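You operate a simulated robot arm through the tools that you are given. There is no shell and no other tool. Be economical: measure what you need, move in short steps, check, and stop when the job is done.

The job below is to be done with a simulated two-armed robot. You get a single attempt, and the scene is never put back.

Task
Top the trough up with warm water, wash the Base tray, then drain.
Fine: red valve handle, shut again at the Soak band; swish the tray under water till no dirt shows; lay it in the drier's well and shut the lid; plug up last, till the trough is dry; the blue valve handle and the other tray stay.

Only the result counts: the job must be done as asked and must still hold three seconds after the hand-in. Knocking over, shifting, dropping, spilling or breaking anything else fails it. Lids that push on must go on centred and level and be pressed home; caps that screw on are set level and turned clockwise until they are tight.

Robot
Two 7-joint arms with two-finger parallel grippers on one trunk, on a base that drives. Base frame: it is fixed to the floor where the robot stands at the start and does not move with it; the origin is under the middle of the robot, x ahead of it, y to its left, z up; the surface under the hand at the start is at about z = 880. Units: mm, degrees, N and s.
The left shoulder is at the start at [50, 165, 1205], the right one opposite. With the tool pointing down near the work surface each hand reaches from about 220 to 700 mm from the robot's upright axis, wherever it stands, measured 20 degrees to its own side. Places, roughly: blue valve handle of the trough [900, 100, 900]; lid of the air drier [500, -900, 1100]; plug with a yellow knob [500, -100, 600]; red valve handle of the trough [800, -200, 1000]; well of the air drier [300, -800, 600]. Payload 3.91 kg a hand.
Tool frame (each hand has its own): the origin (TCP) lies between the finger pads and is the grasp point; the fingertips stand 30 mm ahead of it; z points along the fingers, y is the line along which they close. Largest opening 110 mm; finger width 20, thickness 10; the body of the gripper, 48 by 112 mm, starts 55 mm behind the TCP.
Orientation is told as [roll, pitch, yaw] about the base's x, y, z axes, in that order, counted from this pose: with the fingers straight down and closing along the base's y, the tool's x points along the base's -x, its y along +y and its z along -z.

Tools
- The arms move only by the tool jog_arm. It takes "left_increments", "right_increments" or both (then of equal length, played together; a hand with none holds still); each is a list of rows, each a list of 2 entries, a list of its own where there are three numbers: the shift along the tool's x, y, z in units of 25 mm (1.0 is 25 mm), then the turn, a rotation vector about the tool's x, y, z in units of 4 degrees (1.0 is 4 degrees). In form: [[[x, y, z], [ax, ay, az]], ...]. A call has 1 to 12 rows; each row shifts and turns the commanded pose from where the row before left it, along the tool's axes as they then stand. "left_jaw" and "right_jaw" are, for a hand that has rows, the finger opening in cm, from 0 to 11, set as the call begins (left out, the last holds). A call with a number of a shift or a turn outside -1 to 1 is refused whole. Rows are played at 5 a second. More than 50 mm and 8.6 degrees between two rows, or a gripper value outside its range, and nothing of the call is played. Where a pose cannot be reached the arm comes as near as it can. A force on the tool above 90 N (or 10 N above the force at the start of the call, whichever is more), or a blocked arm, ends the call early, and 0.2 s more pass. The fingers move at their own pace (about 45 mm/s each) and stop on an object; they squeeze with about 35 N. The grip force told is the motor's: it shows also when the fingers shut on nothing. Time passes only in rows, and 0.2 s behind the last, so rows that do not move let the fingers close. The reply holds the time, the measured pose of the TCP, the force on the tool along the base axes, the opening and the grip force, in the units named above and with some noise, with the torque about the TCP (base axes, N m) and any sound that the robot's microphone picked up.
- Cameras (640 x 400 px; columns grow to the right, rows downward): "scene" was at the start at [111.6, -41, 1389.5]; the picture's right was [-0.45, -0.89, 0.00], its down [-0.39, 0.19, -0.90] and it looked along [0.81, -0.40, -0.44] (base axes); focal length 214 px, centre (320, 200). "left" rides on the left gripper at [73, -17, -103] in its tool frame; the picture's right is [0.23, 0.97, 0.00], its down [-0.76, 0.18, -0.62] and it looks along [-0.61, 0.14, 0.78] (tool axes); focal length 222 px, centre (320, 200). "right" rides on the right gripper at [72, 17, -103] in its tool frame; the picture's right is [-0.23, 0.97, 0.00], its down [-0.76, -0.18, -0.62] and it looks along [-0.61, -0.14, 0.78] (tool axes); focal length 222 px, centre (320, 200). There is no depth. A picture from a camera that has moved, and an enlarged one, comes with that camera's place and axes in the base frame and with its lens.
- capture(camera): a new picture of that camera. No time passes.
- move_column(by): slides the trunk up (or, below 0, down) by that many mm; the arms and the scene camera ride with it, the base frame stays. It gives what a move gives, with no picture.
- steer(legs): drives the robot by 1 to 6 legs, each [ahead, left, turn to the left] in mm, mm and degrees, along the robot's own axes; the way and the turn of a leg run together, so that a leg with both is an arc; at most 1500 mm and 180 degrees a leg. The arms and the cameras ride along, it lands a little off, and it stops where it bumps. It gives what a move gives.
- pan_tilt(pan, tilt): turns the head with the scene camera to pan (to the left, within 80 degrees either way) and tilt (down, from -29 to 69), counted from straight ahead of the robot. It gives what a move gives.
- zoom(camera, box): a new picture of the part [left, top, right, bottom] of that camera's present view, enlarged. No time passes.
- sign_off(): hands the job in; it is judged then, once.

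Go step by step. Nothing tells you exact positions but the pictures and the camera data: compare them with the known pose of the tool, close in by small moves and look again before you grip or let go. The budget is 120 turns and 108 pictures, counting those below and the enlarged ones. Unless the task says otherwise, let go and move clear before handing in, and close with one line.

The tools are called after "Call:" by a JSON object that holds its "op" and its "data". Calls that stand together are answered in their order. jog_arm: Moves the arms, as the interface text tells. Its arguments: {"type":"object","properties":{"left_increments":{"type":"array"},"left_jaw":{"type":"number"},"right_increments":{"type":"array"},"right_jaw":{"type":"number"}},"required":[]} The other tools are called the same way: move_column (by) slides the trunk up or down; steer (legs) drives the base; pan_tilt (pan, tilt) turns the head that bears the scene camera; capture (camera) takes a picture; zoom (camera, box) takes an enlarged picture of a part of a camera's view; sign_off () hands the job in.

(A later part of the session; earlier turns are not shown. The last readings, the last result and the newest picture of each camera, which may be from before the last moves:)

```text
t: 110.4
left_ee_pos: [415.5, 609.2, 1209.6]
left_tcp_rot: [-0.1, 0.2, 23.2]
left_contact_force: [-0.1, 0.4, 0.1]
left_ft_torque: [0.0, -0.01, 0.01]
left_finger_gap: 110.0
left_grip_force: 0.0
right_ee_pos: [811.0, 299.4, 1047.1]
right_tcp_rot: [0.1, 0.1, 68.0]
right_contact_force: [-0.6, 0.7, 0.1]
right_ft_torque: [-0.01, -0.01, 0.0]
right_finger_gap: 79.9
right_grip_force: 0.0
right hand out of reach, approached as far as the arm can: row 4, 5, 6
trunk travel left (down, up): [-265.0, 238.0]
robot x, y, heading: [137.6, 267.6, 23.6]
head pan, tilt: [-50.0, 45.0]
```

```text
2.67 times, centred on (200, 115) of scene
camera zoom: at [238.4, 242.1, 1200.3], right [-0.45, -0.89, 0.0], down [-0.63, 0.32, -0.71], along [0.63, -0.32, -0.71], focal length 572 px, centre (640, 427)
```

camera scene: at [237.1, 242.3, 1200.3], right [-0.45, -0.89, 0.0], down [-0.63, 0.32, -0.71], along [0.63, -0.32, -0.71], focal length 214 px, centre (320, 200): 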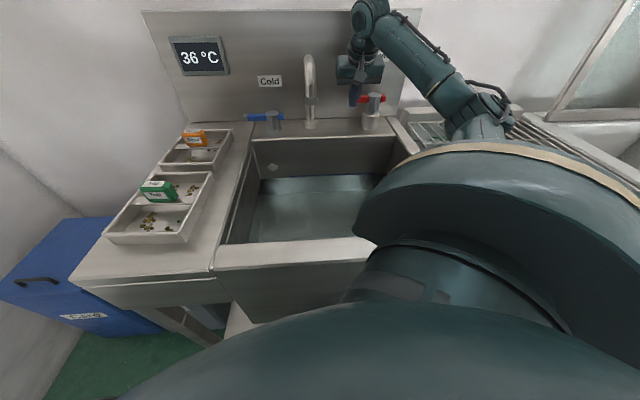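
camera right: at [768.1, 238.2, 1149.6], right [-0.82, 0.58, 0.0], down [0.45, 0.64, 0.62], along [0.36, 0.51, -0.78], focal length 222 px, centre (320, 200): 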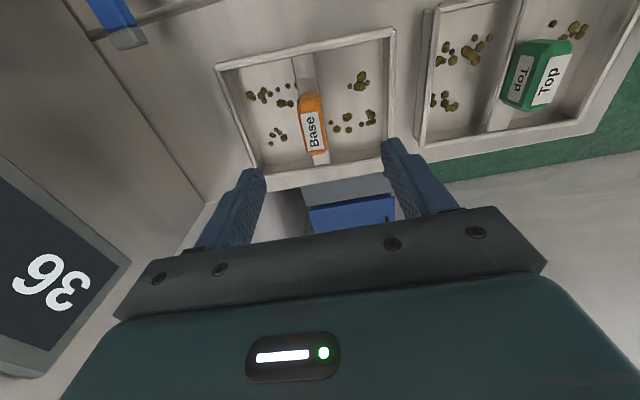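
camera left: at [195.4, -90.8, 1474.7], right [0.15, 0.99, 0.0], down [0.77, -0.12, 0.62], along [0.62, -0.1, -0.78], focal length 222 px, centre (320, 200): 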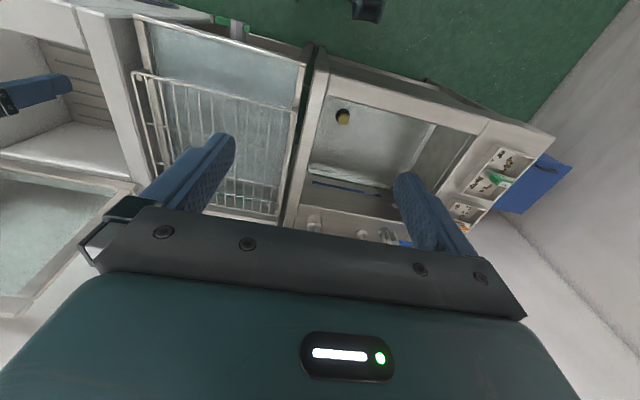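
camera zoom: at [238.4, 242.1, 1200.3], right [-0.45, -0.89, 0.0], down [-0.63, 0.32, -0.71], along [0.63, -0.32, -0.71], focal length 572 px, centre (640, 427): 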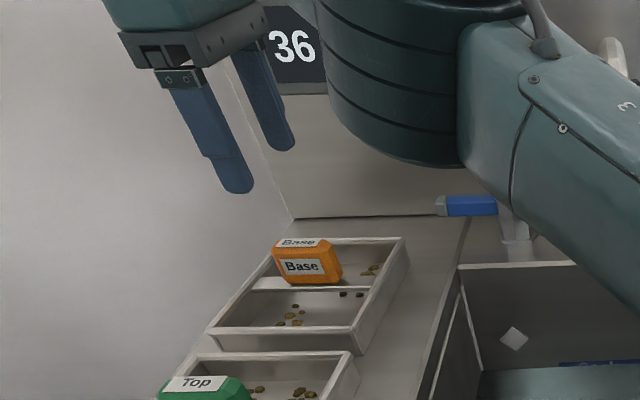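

The right forearm would come down across the faucet and blue valve, so I'll use the left arm from the front instead. I tuck the right hand back, straighten the base and shift left.

Call:
{"op": "jog_arm", "data": {"right_increments": [[[0, 0, -1], [0, 0, 0]], [[0, 0, -1], [0, 0, 0]], [[0.88, 0.88, -0.3], [0, 0, 0]], [[0.88, 0.88, -0.3], [0, 0, 0]], [[0.88, 0.88, -0.3], [0, 0, 0]], [[0.88, 0.88, 0], [0, 0, 0]], [[0.88, 0.88, 0], [0, 0, 0]], [[0.88, 0.88, 0], [0, 0, 0]], [[0.88, 0.88, 0], [0, 0, 0]], [[0.88, 0.88, 0], [0, 0, 0]]]}}

Call:
{"op": "steer", "data": {"legs": [[-60, 60, 0], [0, 0, -45]]}}

Call:
{"op": "pan_tilt", "data": {"pan": 0, "tilt": 40}}

Call:
{"op": "capture", "data": {"camera": "scene"}}

```text
t: 112.6
left_ee_pos: [415.5, 609.0, 1210.4]
left_tcp_rot: [0.0, 0.1, 23.2]
left_contact_force: [-0.1, -0.6, -0.3]
left_ft_torque: [-0.01, -0.01, -0.01]
left_finger_gap: 109.9
left_grip_force: 0.1
right_ee_pos: [638.4, 223.3, 1125.7]
right_tcp_rot: [0.1, 0.2, 67.9]
right_contact_force: [-0.8, -0.5, -0.3]
right_ft_torque: [0.02, 0.01, 0.0]
right_finger_gap: 79.8
right_grip_force: 0.1
right hand out of reach, approached as far as the arm can: row 1, 2, 3, 4, 5
trunk travel left (down, up): [-265.0, 238.0]
robot x, y, heading: [137.4, 268.6, 23.1]
head pan, tilt: [-50.0, 45.0]
```

```text
t: 115.8
left_ee_pos: [497.8, 346.1, 1208.6]
left_tcp_rot: [0.0, 0.1, -21.9]
left_contact_force: [-0.9, 0.1, -0.6]
left_ft_torque: [0.0, 0.02, 0.02]
left_finger_gap: 109.9
left_grip_force: 0.1
right_ee_pos: [382.4, -85.4, 1124.2]
right_tcp_rot: [0.0, 0.0, 23.1]
right_contact_force: [0.3, -0.9, -1.0]
right_ft_torque: [0.0, -0.02, 0.0]
right_finger_gap: 79.9
right_grip_force: 0.1
trunk travel left (down, up): [-265.0, 238.0]
robot x, y, heading: [59.6, 302.8, -22.1]
head pan, tilt: [-50.0, 45.0]
```

```text
t: 117.0
left_ee_pos: [497.7, 344.5, 1210.3]
left_tcp_rot: [0.0, 0.1, -21.8]
left_contact_force: [0.4, 0.5, 0.0]
left_ft_torque: [0.0, -0.02, 0.0]
left_finger_gap: 110.0
left_grip_force: 0.0
right_ee_pos: [382.2, -85.1, 1124.5]
right_tcp_rot: [0.1, 0.1, 23.0]
right_contact_force: [0.9, -0.8, 0.0]
right_ft_torque: [-0.02, -0.01, -0.01]
right_finger_gap: 80.1
right_grip_force: 0.1
trunk travel left (down, up): [-265.0, 238.0]
robot x, y, heading: [62.6, 298.1, -21.9]
head pan, tilt: [0.0, 40.0]
```

```text
59 pictures are left
camera scene: at [166.3, 256.1, 1207.5], right [-0.37, -0.93, 0.0], down [-0.6, 0.24, -0.77], along [0.71, -0.29, -0.64], focal length 214 px, centre (320, 200)
```

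scene: 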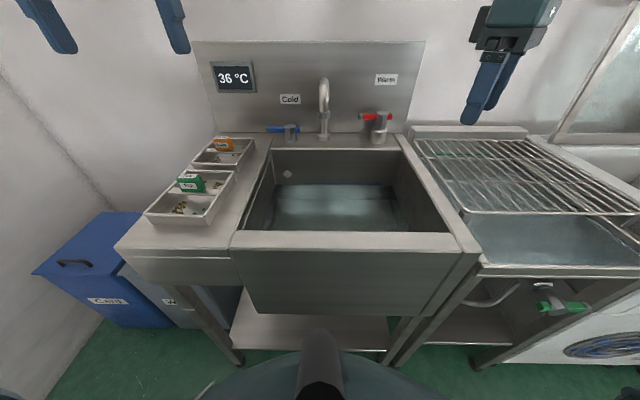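

Things left of the counter sit further back than the counter front, so I shift left 110 and forward 80.

Call:
{"op": "steer", "data": {"legs": [[0, 110, 0], [78, 0, 0]]}}

Call:
{"op": "capture", "data": {"camera": "left"}}

```text
t: 119.3
left_ee_pos: [610.9, 417.3, 1209.2]
left_tcp_rot: [0.0, 0.2, -21.8]
left_contact_force: [0.2, -0.7, 0.1]
left_ft_torque: [0.01, 0.03, 0.05]
left_finger_gap: 110.1
left_grip_force: 0.0
right_ee_pos: [496.0, -12.7, 1125.8]
right_tcp_rot: [0.2, 0.1, 23.0]
right_contact_force: [0.5, 0.0, -0.7]
right_ft_torque: [0.01, 0.04, -0.01]
right_finger_gap: 80.1
right_grip_force: 0.1
trunk travel left (down, up): [-265.0, 238.0]
robot x, y, heading: [172.8, 370.3, -21.6]
head pan, tilt: [0.0, 40.0]
```

```text
58 pictures are left
camera left: at [536.7, 428.8, 1313.0], right [0.15, 0.99, 0.0], down [0.78, -0.12, 0.62], along [0.61, -0.09, -0.78], focal length 222 px, centre (320, 200)
```

left: 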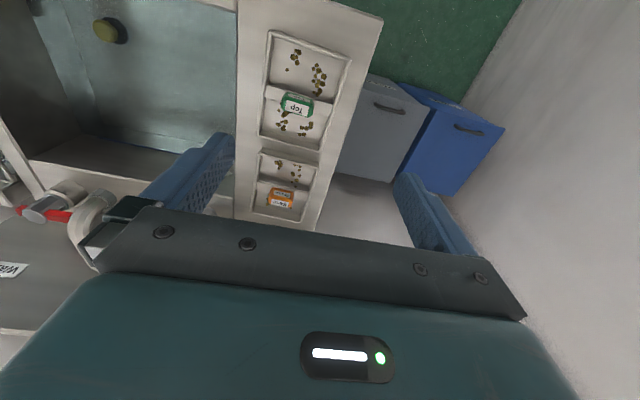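

Handle confirmed near C(654, 591). I rotate the left hand by 90° so its fingers close along the tray's length.

Call:
{"op": "jog_arm", "data": {"left_increments": [[[0, 0, 0], [0, 0, 1]], [[0, 0, 0], [0, 0, 1]], [[0, 0, 0], [0, 0, 1]], [[0, 0, 0], [0, 0, 1]], [[0, 0, 0], [0, 0, 1]], [[0, 0, 0], [0, 0, 1]], [[0, 0, 0], [0, 0, 1]], [[0, 0, 0], [0, 0, 1]], [[0, 0, 0], [0, 0, 1]], [[0, 0, 0], [0, 0, 1]], [[0, 0, 0], [0, 0, 1]], [[0, 0, 0], [0, 0, 1]]], "left_jaw": 8}}

Call:
{"op": "jog_arm", "data": {"left_increments": [[[0, 0, 0], [0, 0, 1]], [[0, 0, 0], [0, 0, 1]], [[0, 0, 0], [0, 0, 1]], [[0, 0, 0], [0, 0, 1]], [[0, 0, 0], [0, 0, 1]], [[0, 0, 0], [0, 0, 1]], [[0, 0, 0], [0, 0, 1]], [[0, 0, 0], [0, 0, 1]], [[0, 0, 0], [0, 0, 1]], [[0, 0, 0], [0, 0, 1]], [[0, 0, 0], [0, 0, 0.5]]]}}

Call:
{"op": "jog_arm", "data": {"left_increments": [[[-0.1, 1, 0.5], [0, 0, 0]], [[-0.1, 1, 0.5], [0, 0, 0]], [[-0.1, 1, 0.5], [0, 0, 0]], [[-0.1, 1, 0.5], [0, 0, 0]], [[-0.1, 1, 0.5], [0, 0, 0]], [[-0.1, 1, 0.5], [0, 0, 0]], [[-0.1, 1, 0.5], [0, 0, 0]], [[-0.1, 1, 0.5], [0, 0, 0]], [[-0.1, 1, 0.5], [0, 0, 0]], [[-0.1, 0.7, 0.5], [0, 0, 0]]]}}

Call:
{"op": "capture", "data": {"camera": "left"}}

```text
t: 121.9
left_ee_pos: [594.2, 410.6, 1193.8]
left_tcp_rot: [-0.1, -0.1, -69.8]
left_contact_force: [-0.5, 0.1, 0.6]
left_ft_torque: [0.01, 0.0, 0.01]
left_finger_gap: 80.0
left_grip_force: 0.1
left hand out of reach, approached as far as the arm can: row 11, 12
right_ee_pos: [495.0, -11.9, 1125.7]
right_tcp_rot: [0.1, 0.1, 23.0]
right_contact_force: [-0.3, -0.7, 0.4]
right_ft_torque: [-0.02, 0.0, 0.01]
right_finger_gap: 79.9
right_grip_force: 0.0
trunk travel left (down, up): [-265.0, 238.0]
robot x, y, heading: [171.7, 371.1, -21.6]
head pan, tilt: [0.0, 40.0]
```

```text
t: 124.3
left_ee_pos: [470.0, 370.2, 1118.7]
left_tcp_rot: [-0.1, 0.0, -111.7]
left_contact_force: [0.0, 0.1, 0.3]
left_ft_torque: [0.02, -0.05, -0.02]
left_finger_gap: 80.4
left_grip_force: 0.1
left hand out of reach, approached as far as the arm can: row 1, 2, 3, 4, 5, 6, 7, 8, 9, 10, 11
right_ee_pos: [495.6, -12.1, 1126.0]
right_tcp_rot: [0.1, 0.1, 23.1]
right_contact_force: [-0.6, -0.5, 0.2]
right_ft_torque: [0.03, 0.02, -0.01]
right_finger_gap: 80.4
right_grip_force: 0.1
trunk travel left (down, up): [-265.0, 238.0]
robot x, y, heading: [174.2, 372.6, -21.6]
head pan, tilt: [0.0, 40.0]
```

```text
t: 126.5
left_ee_pos: [497.8, 279.4, 988.1]
left_tcp_rot: [-0.2, 0.0, -111.5]
left_contact_force: [0.1, -0.5, 0.9]
left_ft_torque: [0.02, 0.01, -0.01]
left_finger_gap: 80.0
left_grip_force: 0.0
left hand out of reach, approached as far as the arm can: row 1, 2, 3, 4, 5, 6, 7, 8, 9, 10
right_ee_pos: [496.2, -13.5, 1126.1]
right_tcp_rot: [0.1, 0.1, 23.0]
right_contact_force: [0.4, -0.9, -0.1]
right_ft_torque: [-0.02, -0.03, -0.02]
right_finger_gap: 79.9
right_grip_force: 0.0
trunk travel left (down, up): [-265.0, 238.0]
robot x, y, heading: [174.1, 370.5, -21.7]
head pan, tilt: [0.0, 40.0]
```

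```text
57 pictures are left
camera left: at [508.2, 352.4, 1091.5], right [0.99, -0.15, 0.0], down [-0.11, -0.77, 0.62], along [-0.09, -0.62, -0.78], focal length 222 px, centre (320, 200)
```

left: 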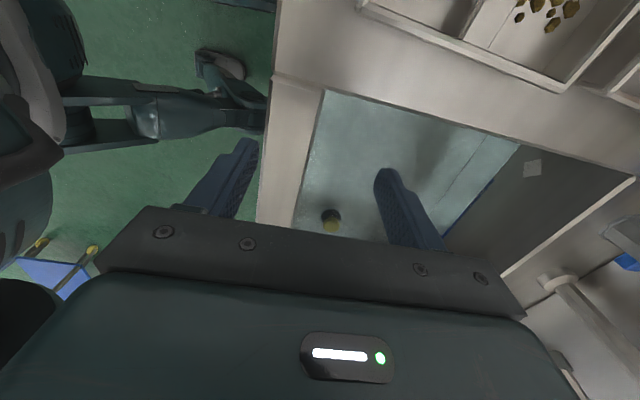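

That turn direction hits a joint limit; I rotate the other way (to +90°), first lifting the hand.

Call:
{"op": "jog_arm", "data": {"left_increments": [[[0, 0, -1], [0, 0, 0]], [[0, 0, -1], [0, 0, -1]], [[0, 0, -1], [0, 0, -1]], [[0, 0, -1], [0, 0, -1]], [[0, 0, -1], [0, 0, -1]], [[0, 0, -1], [0, 0, -1]], [[0, 0, 0], [0, 0, -1]], [[0, 0, 0], [0, 0, -1]], [[0, 0, 0], [0, 0, -1]], [[0, 0, 0], [0, 0, -1]], [[0, 0, 0], [0, 0, -1]], [[0, 0, 0], [0, 0, -1]]]}}

Call:
{"op": "jog_arm", "data": {"left_increments": [[[0, 0, 0], [0, 0, -1]], [[0, 0, 0], [0, 0, -1]], [[0, 0, 0], [0, 0, -1]], [[0, 0, 0], [0, 0, -1]], [[0, 0, 0], [0, 0, -1]], [[0, 0, 0], [0, 0, -1]], [[0, 0, 0], [0, 0, -1]], [[0, 0, 0], [0, 0, -1]], [[0, 0, 0], [0, 0, -1]], [[0, 0, 0], [0, 0, -1]], [[0, 0, 0], [0, 0, -1]], [[0, 0, 0], [0, 0, -1]]]}}

Call:
{"op": "jog_arm", "data": {"left_increments": [[[0, 0, 0], [0, 0, -1]], [[0, 0, 0], [0, 0, -1]], [[0, 0, 0], [0, 0, -1]], [[0, 0, 0], [0, 0, -1]], [[0, 0, 0], [0, 0, -1]], [[0, 0, 0], [0, 0, -1]], [[0, 0, 0], [0, 0, -1]], [[0, 0, 0], [0, 0, -1]], [[0, 0, 0], [0, 0, -1]], [[0, 0, 0], [0, 0, -1]], [[0, 0, 0], [0, 0, -1]], [[0, 0, 0], [0, 0, -1]]]}}

Call:
{"op": "jog_arm", "data": {"left_increments": [[[0, 0, 0], [0, 0, -1]], [[0, 0, 0], [0, 0, -1]], [[0, 0, 0], [0, 0, -1]], [[0, 0, 0], [0, 0, -1]], [[0, 0, 0], [0, 0, -1]], [[0, 0, 0], [0, 0, -1]], [[0, 0, 0], [0, 0, -1]], [[0, 0, 0], [0, 0, -1]], [[0, 0, 0], [0, 0, -1]], [[0, 0, 0], [0, 0, -1]]]}}

```text
t: 129.1
left_ee_pos: [499.4, 277.7, 1138.3]
left_tcp_rot: [-0.1, 0.1, -67.7]
left_contact_force: [-0.5, 0.0, 0.8]
left_ft_torque: [0.02, -0.02, 0.02]
left_finger_gap: 80.2
left_grip_force: 0.0
right_ee_pos: [495.9, -11.9, 1126.9]
right_tcp_rot: [0.0, 0.0, 22.9]
right_contact_force: [-0.8, 0.1, 0.2]
right_ft_torque: [0.06, -0.01, -0.03]
right_finger_gap: 80.2
right_grip_force: 0.1
trunk travel left (down, up): [-265.0, 238.0]
robot x, y, heading: [177.2, 376.2, -21.8]
head pan, tilt: [0.0, 40.0]
```

```text
t: 131.7
left_ee_pos: [498.5, 277.9, 1138.6]
left_tcp_rot: [0.0, 0.1, -19.7]
left_contact_force: [-0.1, 0.4, -0.2]
left_ft_torque: [0.01, 0.0, 0.02]
left_finger_gap: 79.9
left_grip_force: 0.0
right_ee_pos: [494.6, -13.2, 1125.9]
right_tcp_rot: [0.1, 0.1, 22.9]
right_contact_force: [0.0, 0.8, -0.1]
right_ft_torque: [-0.01, 0.01, 0.0]
right_finger_gap: 79.8
right_grip_force: 0.0
trunk travel left (down, up): [-265.0, 238.0]
robot x, y, heading: [168.6, 371.7, -21.5]
head pan, tilt: [0.0, 40.0]
```

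```text
t: 134.3
left_ee_pos: [498.8, 275.9, 1138.5]
left_tcp_rot: [0.1, 0.1, 28.3]
left_contact_force: [-0.2, 0.6, -0.2]
left_ft_torque: [0.03, 0.01, -0.01]
left_finger_gap: 79.8
left_grip_force: 0.1
right_ee_pos: [495.0, -12.5, 1126.5]
right_tcp_rot: [0.1, 0.1, 23.0]
right_contact_force: [0.6, 0.2, 1.0]
right_ft_torque: [0.01, 0.0, 0.02]
right_finger_gap: 79.9
right_grip_force: 0.0
trunk travel left (down, up): [-265.0, 238.0]
robot x, y, heading: [170.4, 371.3, -21.9]
head pan, tilt: [0.0, 40.0]
```

```text
t: 136.5
left_ee_pos: [498.7, 276.8, 1138.2]
left_tcp_rot: [0.3, 0.1, 68.4]
left_contact_force: [-0.5, 0.4, 0.3]
left_ft_torque: [0.0, -0.01, 0.01]
left_finger_gap: 79.9
left_grip_force: 0.1
right_ee_pos: [495.4, -12.7, 1126.8]
right_tcp_rot: [0.1, 0.1, 23.0]
right_contact_force: [-0.7, -0.3, 1.0]
right_ft_torque: [-0.04, 0.0, 0.01]
right_finger_gap: 80.1
right_grip_force: 0.0
trunk travel left (down, up): [-265.0, 238.0]
robot x, y, heading: [174.1, 369.7, -21.6]
head pan, tilt: [0.0, 40.0]
```

Call:
{"op": "jog_arm", "data": {"left_increments": [[[-0.9, -0.5, 0], [0, 0, 0]], [[-0.9, -0.9, 0], [0, 0, 0]], [[-0.9, -1, 0], [0, 0, 0]], [[-0.9, -1, 0.3], [0, 0, 0]], [[-0.9, -1, 0.3], [0, 0, 0]], [[-0.9, -1, 0.3], [0, 0, 0]], [[-0.5, -1, 0.3], [0, 0, 0]], [[0, -1, 0.3], [0, 0, 0]], [[0, -1, 0.3], [0, 0, 0]], [[0, -1, 0.3], [0, 0, 0]], [[0, -1, 0.3], [0, 0, 0]], [[0, -1, 0.3], [0, 0, 0]]]}}

Call:
{"op": "capture", "data": {"camera": "left"}}

Call:
{"op": "zoom", "data": {"camera": "scene", "box": [150, 60, 350, 240]}}

```text
t: 139.1
left_ee_pos: [815.1, 309.2, 1071.5]
left_tcp_rot: [0.1, -0.3, 68.1]
left_contact_force: [-0.1, -0.2, 0.8]
left_ft_torque: [0.01, -0.02, 0.02]
left_finger_gap: 80.2
left_grip_force: 0.0
right_ee_pos: [495.4, -13.3, 1126.4]
right_tcp_rot: [0.2, 0.2, 23.0]
right_contact_force: [0.2, -0.2, 0.5]
right_ft_torque: [0.04, 0.01, 0.0]
right_finger_gap: 79.7
right_grip_force: 0.0
trunk travel left (down, up): [-265.0, 238.0]
robot x, y, heading: [173.3, 370.8, -21.7]
head pan, tilt: [0.0, 40.0]
```

```text
56 pictures are left
camera left: at [802.8, 235.4, 1173.6], right [-0.99, 0.15, 0.0], down [0.12, 0.77, 0.63], along [0.09, 0.62, -0.78], focal length 222 px, centre (320, 200)
```

left: 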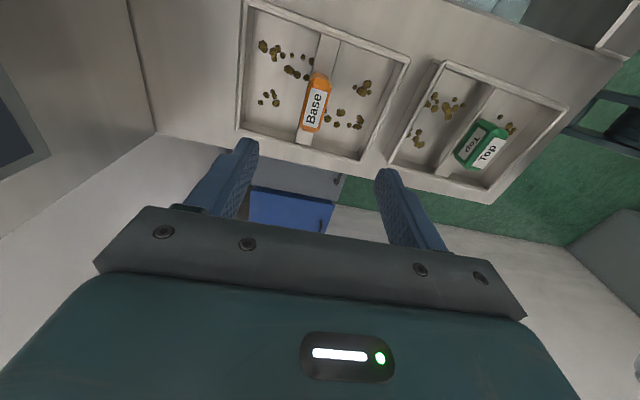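

```text
2.22 times, centred on (250, 150) of scene
camera zoom: at [278.8, 328.2, 1207.5], right [-0.37, -0.93, 0.0], down [-0.6, 0.24, -0.77], along [0.71, -0.28, -0.64], focal length 477 px, centre (476, 311)
```

zoom: 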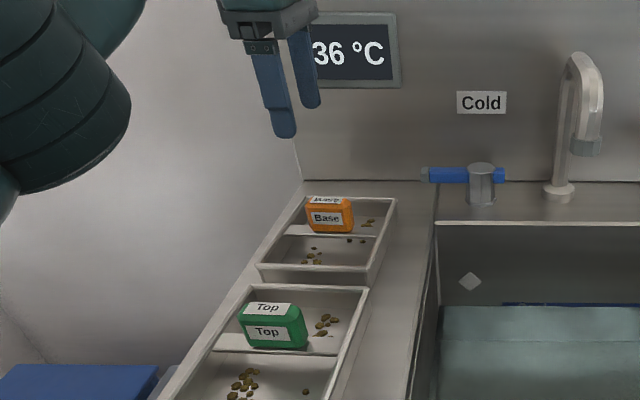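

The handle is almost right below. I correct by a few mm and go down most of the way.

Call:
{"op": "jog_arm", "data": {"left_increments": [[[0.16, -0.2, 0.8], [0, 0, 0]], [[0, 0, 0.8], [0, 0, 0]], [[0, 0, 0.8], [0, 0, 0]], [[0, 0, 0.8], [0, 0, 0]], [[0, 0, 0.8], [0, 0, 0]]]}}

Call:
{"op": "capture", "data": {"camera": "left"}}

Call:
{"op": "zoom", "data": {"camera": "scene", "box": [180, 90, 320, 200]}}

```text
t: 140.3
left_ee_pos: [837.1, 294.2, 974.0]
left_tcp_rot: [0.2, -0.2, 68.2]
left_contact_force: [0.2, 0.9, -0.8]
left_ft_torque: [0.02, -0.02, -0.03]
left_finger_gap: 80.1
left_grip_force: 0.0
left hand out of reach, approached as far as the arm can: row 2, 3, 4, 5
right_ee_pos: [496.8, -12.3, 1126.4]
right_tcp_rot: [0.1, 0.1, 22.9]
right_contact_force: [0.1, -0.4, -0.1]
right_ft_torque: [0.03, -0.02, 0.02]
right_finger_gap: 79.9
right_grip_force: 0.0
trunk travel left (down, up): [-265.0, 238.0]
robot x, y, heading: [176.4, 370.9, -21.6]
head pan, tilt: [0.0, 40.0]
```

```text
54 pictures are left
camera left: at [826.1, 221.4, 1077.7], right [-0.99, 0.15, 0.0], down [0.12, 0.77, 0.62], along [0.09, 0.62, -0.78], focal length 222 px, centre (320, 200)
```

left: 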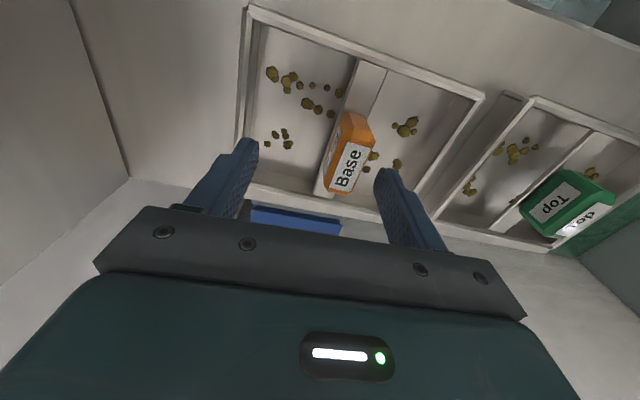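

```text
3.64 times, centred on (250, 145) of scene
camera zoom: at [279.2, 329.1, 1207.5], right [-0.37, -0.93, 0.0], down [-0.6, 0.24, -0.77], along [0.71, -0.28, -0.64], focal length 780 px, centre (574, 400)
```

zoom: 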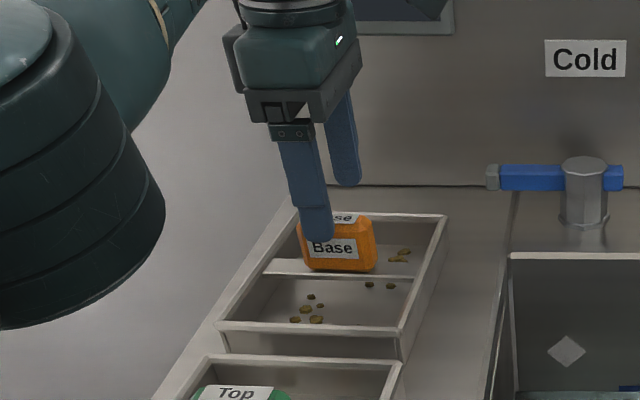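

At this yaw the left wrist drifts at its limit, so I'll grip the handle across its ~62 mm length instead, at natural yaw. I raise and rotate back.

Call:
{"op": "jog_arm", "data": {"left_increments": [[[0, 0, -1], [0, 0, 0]], [[0, 0, -1], [0, 0, 0]], [[0, 0, -1], [0, 0, 1]], [[0, 0, 0], [0, 0, 1]], [[0, 0, 0], [0, 0, 1]], [[0, 0, 0], [0, 0, 1]], [[0, 0, 0], [0, 0, 1]], [[0, 0, 0], [0, 0, 1]], [[0, 0, 0], [0, 0, 1]], [[0, 0, 0], [0, 0, 1]], [[0, 0, 0], [0, 0, 1]], [[0, 0, 0], [0, 0, 1]]], "left_jaw": 9.5}}

Call:
{"op": "jog_arm", "data": {"left_increments": [[[0, 0, 0], [0, 0, 1]], [[0, 0, 0], [0, 0, 1]], [[0, 0, 0], [0, 0, 1]], [[0, 0, 0], [0, 0, 1]], [[0, 0, 0], [0, 0, 1]], [[0, 0, 0], [0, 0, 1]], [[0, 0, 0], [0, 0, 1]], [[0, 0, 0], [0, 0, 1]], [[0, 0, 0], [0, 0, 1]], [[0, 0, 0], [0, 0, 1]], [[0, 0, 0], [0, 0, 1]], [[0, 0, 0], [0, 0, 0.6]]]}}

Call:
{"op": "capture", "data": {"camera": "left"}}

```text
t: 142.9
left_ee_pos: [821.9, 304.5, 1046.7]
left_tcp_rot: [0.2, 0.1, 28.2]
left_contact_force: [-1.2, 0.0, 0.4]
left_ft_torque: [0.01, -0.01, 0.02]
left_finger_gap: 95.0
left_grip_force: 0.0
left hand out of reach, approached as far as the arm can: row 1, 2, 3
right_ee_pos: [494.8, -12.5, 1125.5]
right_tcp_rot: [0.0, 0.1, 23.0]
right_contact_force: [-1.1, -0.3, 0.1]
right_ft_torque: [0.0, -0.01, -0.01]
right_finger_gap: 80.0
right_grip_force: 0.0
trunk travel left (down, up): [-265.0, 238.0]
robot x, y, heading: [175.0, 371.0, -21.9]
head pan, tilt: [0.0, 40.0]
```

```text
t: 145.5
left_ee_pos: [821.8, 303.4, 1048.1]
left_tcp_rot: [-0.1, 0.1, -18.2]
left_contact_force: [0.2, -1.0, 0.1]
left_ft_torque: [0.0, 0.01, 0.02]
left_finger_gap: 95.1
left_grip_force: 0.0
right_ee_pos: [495.4, -12.8, 1126.5]
right_tcp_rot: [0.1, 0.1, 23.1]
right_contact_force: [-0.2, 0.6, -0.6]
right_ft_torque: [0.01, -0.06, -0.01]
right_finger_gap: 79.9
right_grip_force: 0.1
trunk travel left (down, up): [-265.0, 238.0]
robot x, y, heading: [174.3, 371.8, -22.0]
head pan, tilt: [0.0, 40.0]
```

```text
52 pictures are left
camera left: at [746.7, 311.5, 1151.0], right [0.09, 1.0, 0.0], down [0.78, -0.07, 0.62], along [0.62, -0.05, -0.78], focal length 222 px, centre (320, 200)
```

left: 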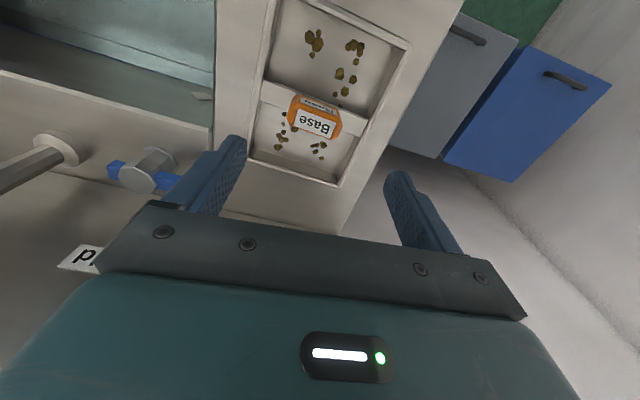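

Call:
{"op": "jog_arm", "data": {"left_increments": [[[0, 0, 0.8], [0, 0, 1]], [[0, 0, 0.8], [0, 0, 0]], [[0, 0, 0.8], [0, 0, 0]], [[0, 0, 0.8], [0, 0, 0]], [[0, 0, 0.8], [0, 0, 0]]]}}

Call:
{"op": "capture", "data": {"camera": "left"}}

Call:
{"op": "zoom", "data": {"camera": "scene", "box": [180, 90, 320, 200]}}

```text
t: 146.7
left_ee_pos: [833.6, 279.4, 952.1]
left_tcp_rot: [0.1, 0.2, -22.0]
left_contact_force: [0.2, -0.4, 0.3]
left_ft_torque: [0.0, 0.03, 0.02]
left_finger_gap: 95.1
left_grip_force: 0.0
left hand out of reach, approached as far as the arm can: row 1, 2, 3, 4, 5
right_ee_pos: [495.0, -12.6, 1125.7]
right_tcp_rot: [0.0, 0.1, 22.9]
right_contact_force: [0.3, -0.9, 0.2]
right_ft_torque: [0.02, 0.02, 0.0]
right_finger_gap: 80.1
right_grip_force: 0.0
trunk travel left (down, up): [-265.0, 238.0]
robot x, y, heading: [175.2, 370.9, -21.8]
head pan, tilt: [0.0, 40.0]
```

```text
51 pictures are left
camera left: at [760.1, 291.0, 1056.3], right [0.16, 0.99, 0.0], down [0.77, -0.12, 0.62], along [0.61, -0.09, -0.78], focal length 222 px, centre (320, 200)
```

left: 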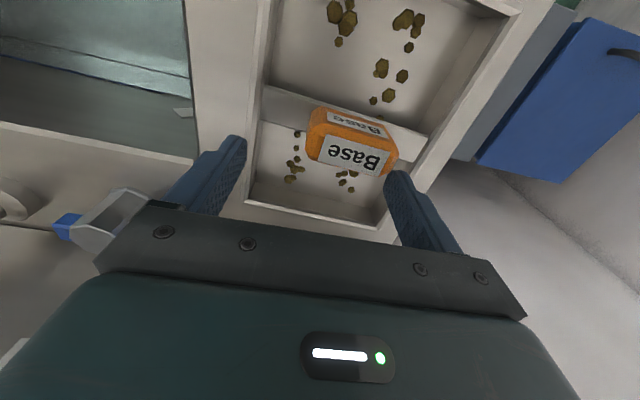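

```text
3.64 times, centred on (250, 145) of scene
camera zoom: at [279.2, 329.1, 1207.5], right [-0.37, -0.93, 0.0], down [-0.6, 0.24, -0.77], along [0.71, -0.28, -0.64], focal length 780 px, centre (574, 400)
```

zoom: 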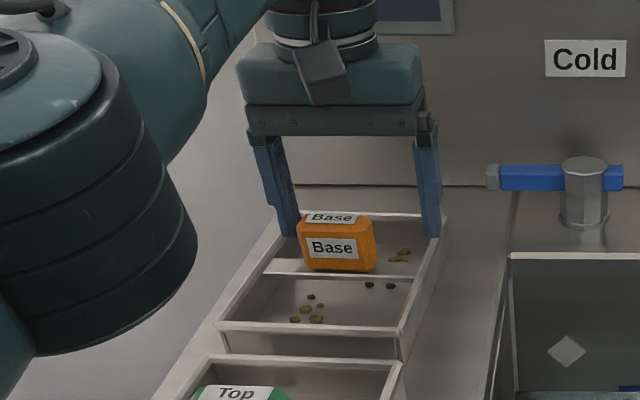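

The drift outward suggests the lowered trunk is the problem. I raise the trunk back and retry.

Call:
{"op": "move_column", "data": {"by": 160}}

Call:
{"op": "jog_arm", "data": {"left_increments": [[[0.5, 0.3, 0.4], [0, 0, 0]], [[0.3, 0.3, 0.8], [0, 0, 0]], [[0, 0, 0.8], [0, 0, 0]], [[0, 0, 0.8], [0, 0, 0]], [[0, 0, 0.8], [0, 0, 0]]]}}

Call:
{"op": "capture", "data": {"camera": "left"}}

```text
t: 148.5
left_ee_pos: [833.4, 278.3, 1112.5]
left_tcp_rot: [-0.1, 0.4, -22.0]
left_contact_force: [-0.2, 0.0, -0.8]
left_ft_torque: [0.01, 0.05, 0.0]
left_finger_gap: 94.8
left_grip_force: 0.1
right_ee_pos: [495.9, -13.4, 1285.7]
right_tcp_rot: [0.1, 0.1, 23.0]
right_contact_force: [-0.7, -0.2, 0.7]
right_ft_torque: [0.0, -0.02, -0.02]
right_finger_gap: 80.0
right_grip_force: 0.1
trunk travel left (down, up): [-425.0, 78.0]
robot x, y, heading: [174.4, 371.7, -22.0]
head pan, tilt: [0.0, 40.0]
```

```text
t: 149.7
left_ee_pos: [839.7, 276.8, 1043.0]
left_tcp_rot: [0.2, 0.3, -22.0]
left_contact_force: [0.0, -0.8, 0.4]
left_ft_torque: [-0.01, 0.0, 0.0]
left_finger_gap: 95.1
left_grip_force: 0.1
left hand out of reach, approached as far as the arm can: row 1, 2, 3, 5
right_ee_pos: [494.4, -12.0, 1286.3]
right_tcp_rot: [0.0, 0.1, 23.0]
right_contact_force: [-0.6, 0.1, 0.2]
right_ft_torque: [0.02, -0.03, 0.0]
right_finger_gap: 80.1
right_grip_force: 0.1
trunk travel left (down, up): [-425.0, 78.0]
robot x, y, heading: [168.6, 369.9, -21.9]
head pan, tilt: [0.0, 40.0]
```

```text
49 pictures are left
camera left: at [766.8, 288.4, 1147.4], right [0.15, 0.99, 0.0], down [0.78, -0.12, 0.62], along [0.61, -0.09, -0.79], focal length 222 px, centre (320, 200)
```

left: 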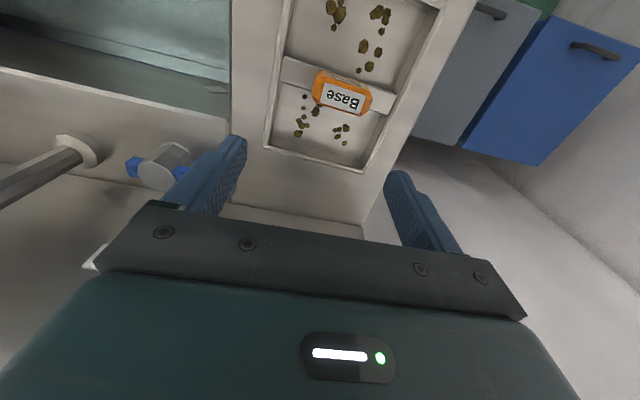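

The arm seems wound up in an awkward joint posture. I retract it towards the robot to unwind, then re-extend.

Call:
{"op": "jog_arm", "data": {"left_increments": [[[0, 0, -1], [0, 0, 0]], [[0, 0, -1], [0, 0, 0]], [[0, 0, -1], [0, 0, 0]], [[1, 0, -1], [0, 0, 0]], [[1, 0, -1], [0, 0, 0]], [[1, 0, -1], [0, 0, 0]], [[1, 0, 0], [0, 0, 0]], [[1, 0, 0], [0, 0, 0]], [[1, 0, 0], [0, 0, 0]], [[1, 0, 0], [0, 0, 0]], [[1, 0, 0], [0, 0, 0]], [[1, 0, 0], [0, 0, 0]]]}}

Call:
{"op": "pan_tilt", "data": {"pan": 30, "tilt": 30}}

Call:
{"op": "capture", "data": {"camera": "scene"}}

```text
t: 152.3
left_ee_pos: [623.2, 365.8, 1194.7]
left_tcp_rot: [0.0, 0.2, -22.0]
left_contact_force: [-0.5, 0.4, 0.1]
left_ft_torque: [0.0, 0.02, -0.01]
left_finger_gap: 94.9
left_grip_force: 0.1
left hand out of reach, approached as far as the arm can: row 2, 3
right_ee_pos: [495.6, -11.8, 1285.7]
right_tcp_rot: [0.2, 0.2, 23.0]
right_contact_force: [-0.2, -0.9, -0.3]
right_ft_torque: [-0.04, 0.0, 0.01]
right_finger_gap: 80.0
right_grip_force: 0.0
trunk travel left (down, up): [-425.0, 78.0]
robot x, y, heading: [173.8, 372.6, -21.6]
head pan, tilt: [0.0, 40.0]
```

```text
t: 153.3
left_ee_pos: [624.9, 365.3, 1195.2]
left_tcp_rot: [-0.1, 0.2, -22.1]
left_contact_force: [0.6, -0.6, -0.1]
left_ft_torque: [0.0, -0.01, 0.01]
left_finger_gap: 94.8
left_grip_force: 0.0
right_ee_pos: [496.8, -12.4, 1286.2]
right_tcp_rot: [0.1, 0.0, 23.0]
right_contact_force: [0.5, 0.6, 0.7]
right_ft_torque: [0.03, 0.01, 0.0]
right_finger_gap: 79.9
right_grip_force: 0.0
trunk travel left (down, up): [-425.0, 78.0]
robot x, y, heading: [170.8, 371.2, -21.8]
head pan, tilt: [30.0, 30.0]
```

```text
48 pictures are left
camera scene: at [289.7, 373.5, 1382.8], right [0.14, -0.99, 0.0], down [-0.5, -0.07, -0.87], along [0.86, 0.12, -0.5], focal length 214 px, centre (320, 200)
```

scene: 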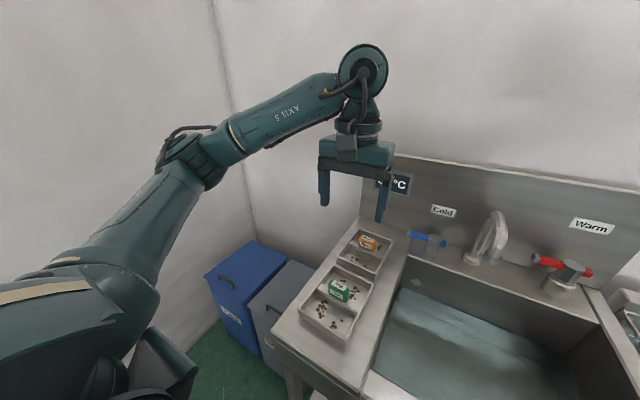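

Posture looks normal now. I extend again straight toward the handle.

Call:
{"op": "jog_arm", "data": {"left_increments": [[[-1, 0.1, 0], [0, 0, 0]], [[-1, 0.1, 0], [0, 0, 0]], [[-1, 0.1, 0.4], [0, 0, 0]], [[-1, 0.1, 0.6], [0, 0, 0]], [[-1, 0.1, 0.6], [0, 0, 0]], [[-1, 0.1, 0.6], [0, 0, 0]], [[-1, 0.1, 0.6], [0, 0, 0]], [[-1, 0, 0.6], [0, 0, 0]], [[-0.4, 0, 0.6], [0, 0, 0]]]}}

Call:
{"op": "jog_arm", "data": {"left_increments": [[[0, 0, 0.6], [0, 0, 0]], [[0, 0, 0.6], [0, 0, 0]], [[0, 0, 0.6], [0, 0, 0]], [[0, 0, 0.6], [0, 0, 0]]]}}

Call:
{"op": "capture", "data": {"camera": "left"}}

```text
t: 155.3
left_ee_pos: [825.2, 302.5, 1094.3]
left_tcp_rot: [0.1, 0.1, -22.0]
left_contact_force: [-0.1, 0.2, -0.2]
left_ft_torque: [0.0, 0.04, -0.03]
left_finger_gap: 94.9
left_grip_force: 0.1
right_ee_pos: [495.2, -13.4, 1286.8]
right_tcp_rot: [0.1, 0.2, 23.0]
right_contact_force: [-0.4, -0.2, 0.4]
right_ft_torque: [-0.02, -0.03, -0.01]
right_finger_gap: 79.9
right_grip_force: 0.0
trunk travel left (down, up): [-425.0, 78.0]
robot x, y, heading: [173.3, 371.2, -22.0]
head pan, tilt: [30.0, 30.0]
```

```text
t: 156.3
left_ee_pos: [824.6, 303.6, 1034.4]
left_tcp_rot: [0.0, 0.3, -22.1]
left_contact_force: [0.2, 0.0, -0.4]
left_ft_torque: [0.01, 0.01, 0.02]
left_finger_gap: 94.8
left_grip_force: 0.1
right_ee_pos: [494.9, -12.8, 1285.7]
right_tcp_rot: [0.1, 0.0, 23.0]
right_contact_force: [-0.1, -0.2, 0.6]
right_ft_torque: [0.0, -0.01, -0.02]
right_finger_gap: 80.1
right_grip_force: 0.1
trunk travel left (down, up): [-425.0, 78.0]
robot x, y, heading: [174.1, 371.8, -21.7]
head pan, tilt: [30.0, 30.0]
```

```text
47 pictures are left
camera left: at [750.6, 315.4, 1137.2], right [0.16, 0.99, 0.0], down [0.78, -0.12, 0.62], along [0.61, -0.09, -0.79], focal length 222 px, centre (320, 200)
```

left: 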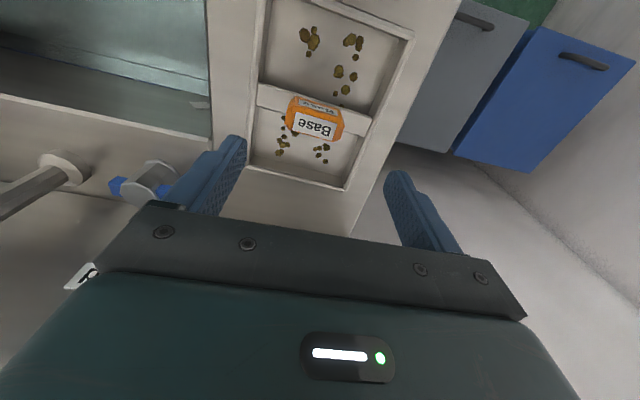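

Call:
{"op": "jog_arm", "data": {"left_increments": [[[0.15, -0.2, 0.7], [0, 0, 0]], [[0, 0, 0.7], [0, 0, 0]], [[0, 0, 0.7], [0, 0, 0]], [[0, 0, 0.7], [0, 0, 0]], [[0, 0, 0.4], [0, 0, 0]]]}}

Call:
{"op": "capture", "data": {"camera": "left"}}

Call:
{"op": "zoom", "data": {"camera": "scene", "box": [290, 190, 450, 320]}}

```text
t: 157.5
left_ee_pos: [818.0, 299.5, 953.7]
left_tcp_rot: [-0.1, 0.2, -22.1]
left_contact_force: [0.4, -0.1, 0.2]
left_ft_torque: [0.01, -0.01, -0.01]
left_finger_gap: 95.1
left_grip_force: 0.0
right_ee_pos: [494.1, -12.3, 1286.1]
right_tcp_rot: [0.1, 0.1, 23.0]
right_contact_force: [-0.1, 1.0, 0.1]
right_ft_torque: [0.02, 0.03, 0.02]
right_finger_gap: 79.9
right_grip_force: 0.2
trunk travel left (down, up): [-425.0, 78.0]
robot x, y, heading: [174.0, 371.1, -22.1]
head pan, tilt: [30.0, 30.0]
```

```text
46 pictures are left
camera left: at [744.9, 312.0, 1057.6], right [0.16, 0.99, 0.0], down [0.77, -0.12, 0.62], along [0.61, -0.1, -0.78], focal length 222 px, centre (320, 200)
```

left: 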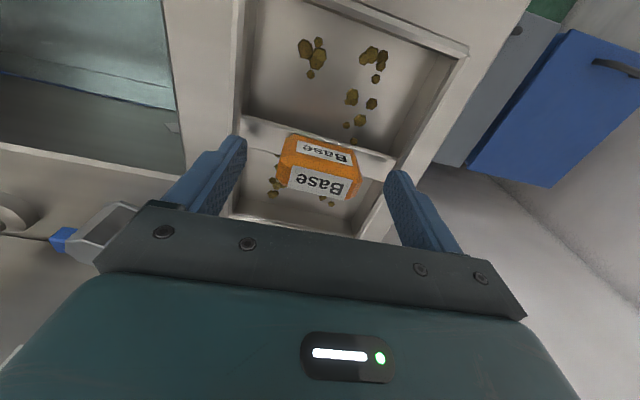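

```text
3.08 times, centred on (370, 255) of scene
camera zoom: at [289.8, 373.5, 1382.9], right [0.14, -0.99, 0.0], down [-0.49, -0.07, -0.87], along [0.86, 0.12, -0.5], focal length 660 px, centre (166, 31)
```

zoom: 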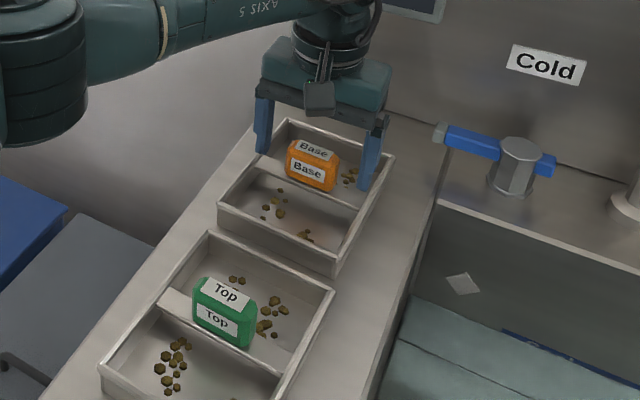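

The handle's top is at z≈953 and the divider at ≈897; I go down 20 mm more and close the fingers.

Call:
{"op": "jog_arm", "data": {"left_increments": [[[0.12, 0, 0.8], [0, 0, 0]]]}}

Call:
{"op": "jog_arm", "data": {"left_increments": [[[0, 0, 0], [0, 0, 0]], [[0, 0, 0], [0, 0, 0]], [[0, 0, 0], [0, 0, 0]], [[0, 0, 0], [0, 0, 0]]], "left_jaw": 0}}

Call:
{"op": "capture", "data": {"camera": "left"}}

```text
t: 157.9
left_ee_pos: [815.1, 300.0, 937.1]
left_tcp_rot: [0.0, -0.2, -22.2]
left_contact_force: [2.6, 0.3, 15.2]
left_ft_torque: [0.0, 0.03, -0.28]
left_finger_gap: 94.8
left_grip_force: 0.1
right_ee_pos: [493.8, -12.5, 1288.0]
right_tcp_rot: [0.1, 0.0, 23.0]
right_contact_force: [0.6, 0.3, 1.5]
right_ft_torque: [-0.01, -0.03, -0.01]
right_finger_gap: 80.1
right_grip_force: 0.1
trunk travel left (down, up): [-425.0, 78.0]
robot x, y, heading: [173.4, 373.9, -21.6]
head pan, tilt: [30.0, 30.0]
```

```text
t: 158.9
left_ee_pos: [814.6, 300.7, 937.8]
left_tcp_rot: [0.0, -0.1, -22.0]
left_contact_force: [0.4, 1.3, 25.3]
left_ft_torque: [-0.1, 0.38, -0.14]
left_finger_gap: 52.7
left_grip_force: 35.1
right_ee_pos: [492.4, -12.2, 1286.7]
right_tcp_rot: [0.1, 0.0, 23.0]
right_contact_force: [-0.6, -0.2, -0.9]
right_ft_torque: [-0.05, -0.01, -0.02]
right_finger_gap: 80.1
right_grip_force: 0.1
trunk travel left (down, up): [-425.0, 78.0]
robot x, y, heading: [173.2, 375.1, -21.9]
head pan, tilt: [30.0, 30.0]
```

```text
44 pictures are left
camera left: at [740.4, 313.6, 1041.3], right [0.16, 0.99, 0.0], down [0.77, -0.12, 0.62], along [0.62, -0.1, -0.78], focal length 222 px, centre (320, 200)
```

left: 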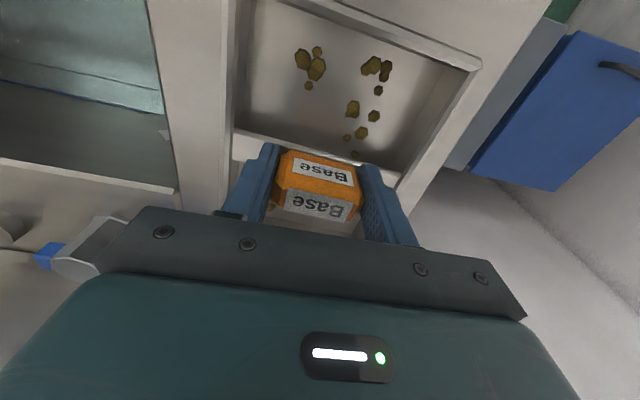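

The handle is gripped (52.7 mm). I lift it straight up.

Call:
{"op": "jog_arm", "data": {"left_increments": [[[0, 0, -0.5], [0, 0, 0]], [[0, 0, -0.8], [0, 0, 0]], [[0, 0, -0.8], [0, 0, 0]], [[0, 0, -0.8], [0, 0, 0]], [[0, 0, -0.8], [0, 0, 0]], [[0, 0, -0.8], [0, 0, 0]], [[0, 0, -0.8], [0, 0, 0]]]}}

Call:
{"op": "zoom", "data": {"camera": "scene", "box": [270, 150, 470, 320]}}

```text
t: 160.5
left_ee_pos: [817.2, 300.5, 1066.3]
left_tcp_rot: [0.0, 0.4, -22.1]
left_contact_force: [0.5, 0.1, -3.0]
left_ft_torque: [0.01, 0.0, 0.02]
left_finger_gap: 52.6
left_grip_force: 34.7
right_ee_pos: [495.4, -13.1, 1286.2]
right_tcp_rot: [0.2, 0.1, 22.9]
right_contact_force: [0.2, -0.2, -0.8]
right_ft_torque: [-0.01, 0.04, -0.02]
right_finger_gap: 80.1
right_grip_force: 0.0
trunk travel left (down, up): [-425.0, 78.0]
robot x, y, heading: [171.5, 373.3, -21.7]
head pan, tilt: [30.0, 30.0]
```

```text
2.35 times, centred on (370, 235) of scene
camera zoom: at [289.9, 373.5, 1382.8], right [0.14, -0.99, 0.0], down [-0.49, -0.07, -0.87], along [0.86, 0.12, -0.5], focal length 505 px, centre (202, 118)
```

zoom: 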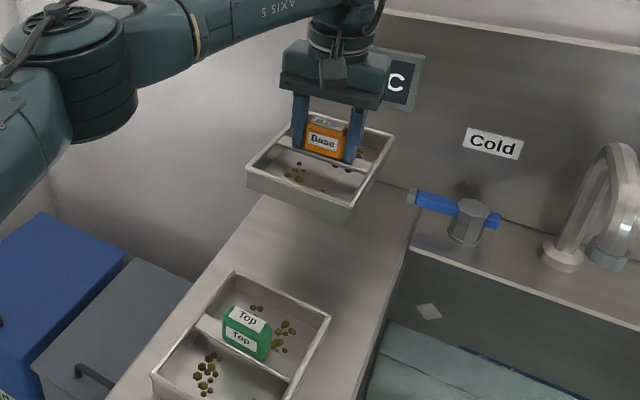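

The tray hangs level. I bring it back toward me, drive 200 mm right, and bring it over the trough middle.

Call:
{"op": "jog_arm", "data": {"left_increments": [[[0.9, 0, 0], [0, 0, 0]], [[0.9, 0, 0], [0, 0, 0]], [[0.9, 0, 0], [0, 0, 0]], [[0.9, 0, 0], [0, 0, 0]], [[0.9, 0, 0], [0, 0, 0]], [[0.9, 0, 0], [0, 0, 0]]]}}

Call:
{"op": "steer", "data": {"legs": [[-5, -200, 0]]}}

Call:
{"op": "pan_tilt", "data": {"pan": 0, "tilt": 45}}

Call:
{"op": "capture", "data": {"camera": "scene"}}

```text
t: 161.9
left_ee_pos: [690.7, 351.8, 1066.6]
left_tcp_rot: [0.1, 0.2, -22.0]
left_contact_force: [-0.3, -0.4, -2.6]
left_ft_torque: [0.03, -0.01, -0.03]
left_finger_gap: 52.5
left_grip_force: 35.0
right_ee_pos: [496.1, -11.9, 1286.3]
right_tcp_rot: [0.2, -0.1, 23.1]
right_contact_force: [-0.1, 0.4, 0.4]
right_ft_torque: [-0.04, -0.03, 0.0]
right_finger_gap: 80.2
right_grip_force: 0.0
trunk travel left (down, up): [-425.0, 78.0]
robot x, y, heading: [178.2, 370.1, -21.9]
head pan, tilt: [30.0, 30.0]
```

```text
t: 164.2
left_ee_pos: [612.2, 167.6, 1066.7]
left_tcp_rot: [0.0, 0.2, -22.0]
left_contact_force: [-0.1, 0.4, -4.0]
left_ft_torque: [0.02, 0.02, 0.01]
left_finger_gap: 52.2
left_grip_force: 35.0
right_ee_pos: [416.2, -196.5, 1286.1]
right_tcp_rot: [0.1, 0.1, 23.0]
right_contact_force: [0.3, -0.8, 0.2]
right_ft_torque: [0.04, 0.0, -0.02]
right_finger_gap: 79.8
right_grip_force: 0.0
trunk travel left (down, up): [-425.0, 78.0]
robot x, y, heading: [91.9, 185.0, -21.8]
head pan, tilt: [30.0, 30.0]
```

```text
t: 165.2
left_ee_pos: [611.9, 168.1, 1066.5]
left_tcp_rot: [0.1, 0.4, -22.1]
left_contact_force: [-0.2, -0.3, -3.0]
left_ft_torque: [0.04, -0.04, 0.02]
left_finger_gap: 52.7
left_grip_force: 35.4
right_ee_pos: [417.4, -194.5, 1285.5]
right_tcp_rot: [0.2, 0.1, 23.0]
right_contact_force: [-0.2, 0.1, -0.2]
right_ft_torque: [0.02, -0.01, -0.01]
right_finger_gap: 79.9
right_grip_force: 0.0
trunk travel left (down, up): [-425.0, 78.0]
robot x, y, heading: [93.9, 185.9, -21.9]
head pan, tilt: [0.0, 45.0]
```

```text
42 pictures are left
camera scene: at [197.3, 147.8, 1360.2], right [-0.37, -0.93, 0.0], down [-0.66, 0.26, -0.71], along [0.66, -0.26, -0.71], focal length 214 px, centre (320, 200)
```

scene: 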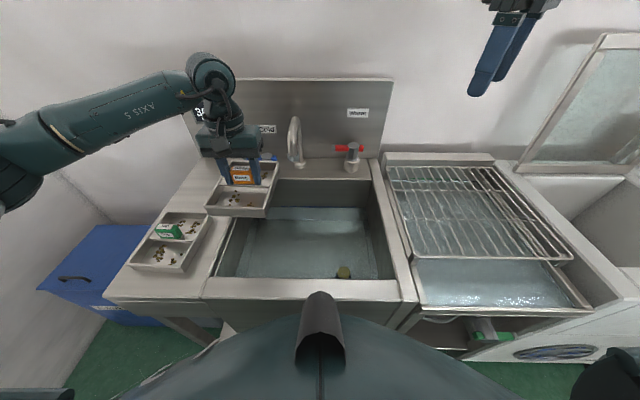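

I move over the trough's middle and lower the tray into the water step by step.

Call:
{"op": "jog_arm", "data": {"left_increments": [[[0, -1, 0], [0, 0, 0]], [[0, -1, 0], [0, 0, 0]], [[0, -1, 0], [0, 0, 0]], [[0, -1, 0], [0, 0, 0]], [[0, -1, 0], [0, 0, 0]], [[0, -0.2, 0], [0, 0, 0]]]}}

Call:
{"op": "jog_arm", "data": {"left_increments": [[[0, 0, 1], [0, 0, 0]], [[0, 0, 1], [0, 0, 0]], [[0, 0, 1], [0, 0, 0]], [[0, 0, 1], [0, 0, 0]], [[0, 0, 1], [0, 0, 0]], [[0, 0, 1], [0, 0, 0]], [[0, 0, 1], [0, 0, 0]], [[0, 0, 1], [0, 0, 0]], [[0, 0, 1], [0, 0, 0]], [[0, 0, 1], [0, 0, 0]]]}}

Call:
{"op": "capture", "data": {"camera": "scene"}}

```text
t: 166.6
left_ee_pos: [563.3, 48.2, 1066.1]
left_tcp_rot: [0.1, 0.4, -22.2]
left_contact_force: [0.3, 0.1, -3.4]
left_ft_torque: [0.0, 0.03, 0.01]
left_finger_gap: 52.4
left_grip_force: 35.0
right_ee_pos: [417.5, -194.8, 1286.0]
right_tcp_rot: [0.1, 0.1, 22.9]
right_contact_force: [0.9, -0.4, 0.1]
right_ft_torque: [0.01, 0.04, -0.02]
right_finger_gap: 80.0
right_grip_force: 0.2
trunk travel left (down, up): [-425.0, 78.0]
robot x, y, heading: [94.1, 190.1, -22.3]
head pan, tilt: [0.0, 45.0]
```

```text
t: 168.8
left_ee_pos: [563.2, 49.0, 816.3]
left_tcp_rot: [0.1, 0.3, -22.1]
left_contact_force: [-0.3, -0.1, -3.0]
left_ft_torque: [0.07, 0.03, 0.01]
left_finger_gap: 52.2
left_grip_force: 35.0
right_ee_pos: [417.9, -195.3, 1285.2]
right_tcp_rot: [0.1, 0.1, 23.0]
right_contact_force: [0.3, -0.6, -0.5]
right_ft_torque: [0.0, -0.02, -0.04]
right_finger_gap: 80.3
right_grip_force: 0.0
trunk travel left (down, up): [-425.0, 78.0]
robot x, y, heading: [92.9, 191.4, -22.1]
head pan, tilt: [0.0, 45.0]
```

```text
41 pictures are left
camera scene: at [197.4, 147.6, 1360.2], right [-0.37, -0.93, 0.0], down [-0.66, 0.26, -0.71], along [0.66, -0.26, -0.71], focal length 214 px, centre (320, 200)
```

scene: 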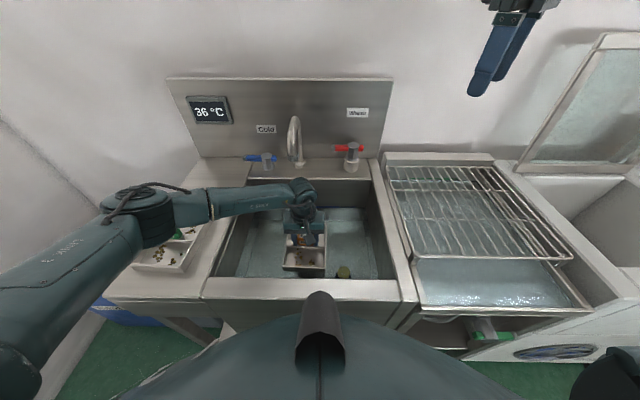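

The left elbow is hanging near the Top tray, so I shift the hand left in the trough and then drive 100 mm right for more margin.

Call:
{"op": "jog_arm", "data": {"left_increments": [[[0, 0.9, 0], [0, 0, 0]], [[0, 0.9, 0], [0, 0, 0]], [[0, 0.9, 0], [0, 0, 0]]]}}

Call:
{"op": "steer", "data": {"legs": [[0, -110, 0]]}}

Call:
{"op": "capture", "data": {"camera": "scene"}}

```text
t: 169.6
left_ee_pos: [588.5, 111.1, 815.9]
left_tcp_rot: [0.0, 0.3, -22.1]
left_contact_force: [-0.1, -0.6, -3.2]
left_ft_torque: [0.01, 0.02, 0.0]
left_finger_gap: 52.0
left_grip_force: 35.0
right_ee_pos: [417.2, -195.2, 1286.5]
right_tcp_rot: [0.0, 0.1, 23.0]
right_contact_force: [0.3, -0.6, 0.0]
right_ft_torque: [-0.03, 0.04, 0.01]
right_finger_gap: 80.2
right_grip_force: 0.0
trunk travel left (down, up): [-425.0, 78.0]
robot x, y, heading: [96.1, 188.0, -21.6]
head pan, tilt: [0.0, 45.0]
```

```text
t: 171.2
left_ee_pos: [546.1, 7.1, 815.4]
left_tcp_rot: [0.0, 0.2, -22.1]
left_contact_force: [-0.1, -0.5, -3.6]
left_ft_torque: [0.02, 0.04, 0.02]
left_finger_gap: 52.1
left_grip_force: 35.0
right_ee_pos: [375.4, -297.7, 1286.5]
right_tcp_rot: [0.1, 0.1, 23.0]
right_contact_force: [0.3, 0.1, 0.0]
right_ft_torque: [0.03, -0.01, -0.02]
right_finger_gap: 79.9
right_grip_force: 0.1
trunk travel left (down, up): [-425.0, 78.0]
robot x, y, heading: [50.5, 90.0, -22.1]
head pan, tilt: [0.0, 45.0]
```

```text
40 pictures are left
camera scene: at [156.2, 45.6, 1360.2], right [-0.37, -0.93, 0.0], down [-0.66, 0.26, -0.71], along [0.66, -0.26, -0.71], focal length 214 px, centre (320, 200)
```

scene: 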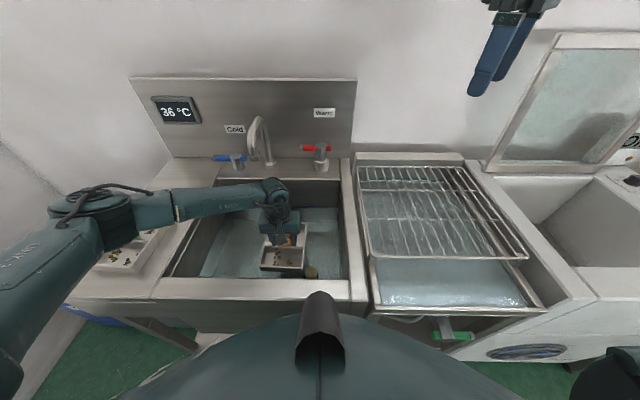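

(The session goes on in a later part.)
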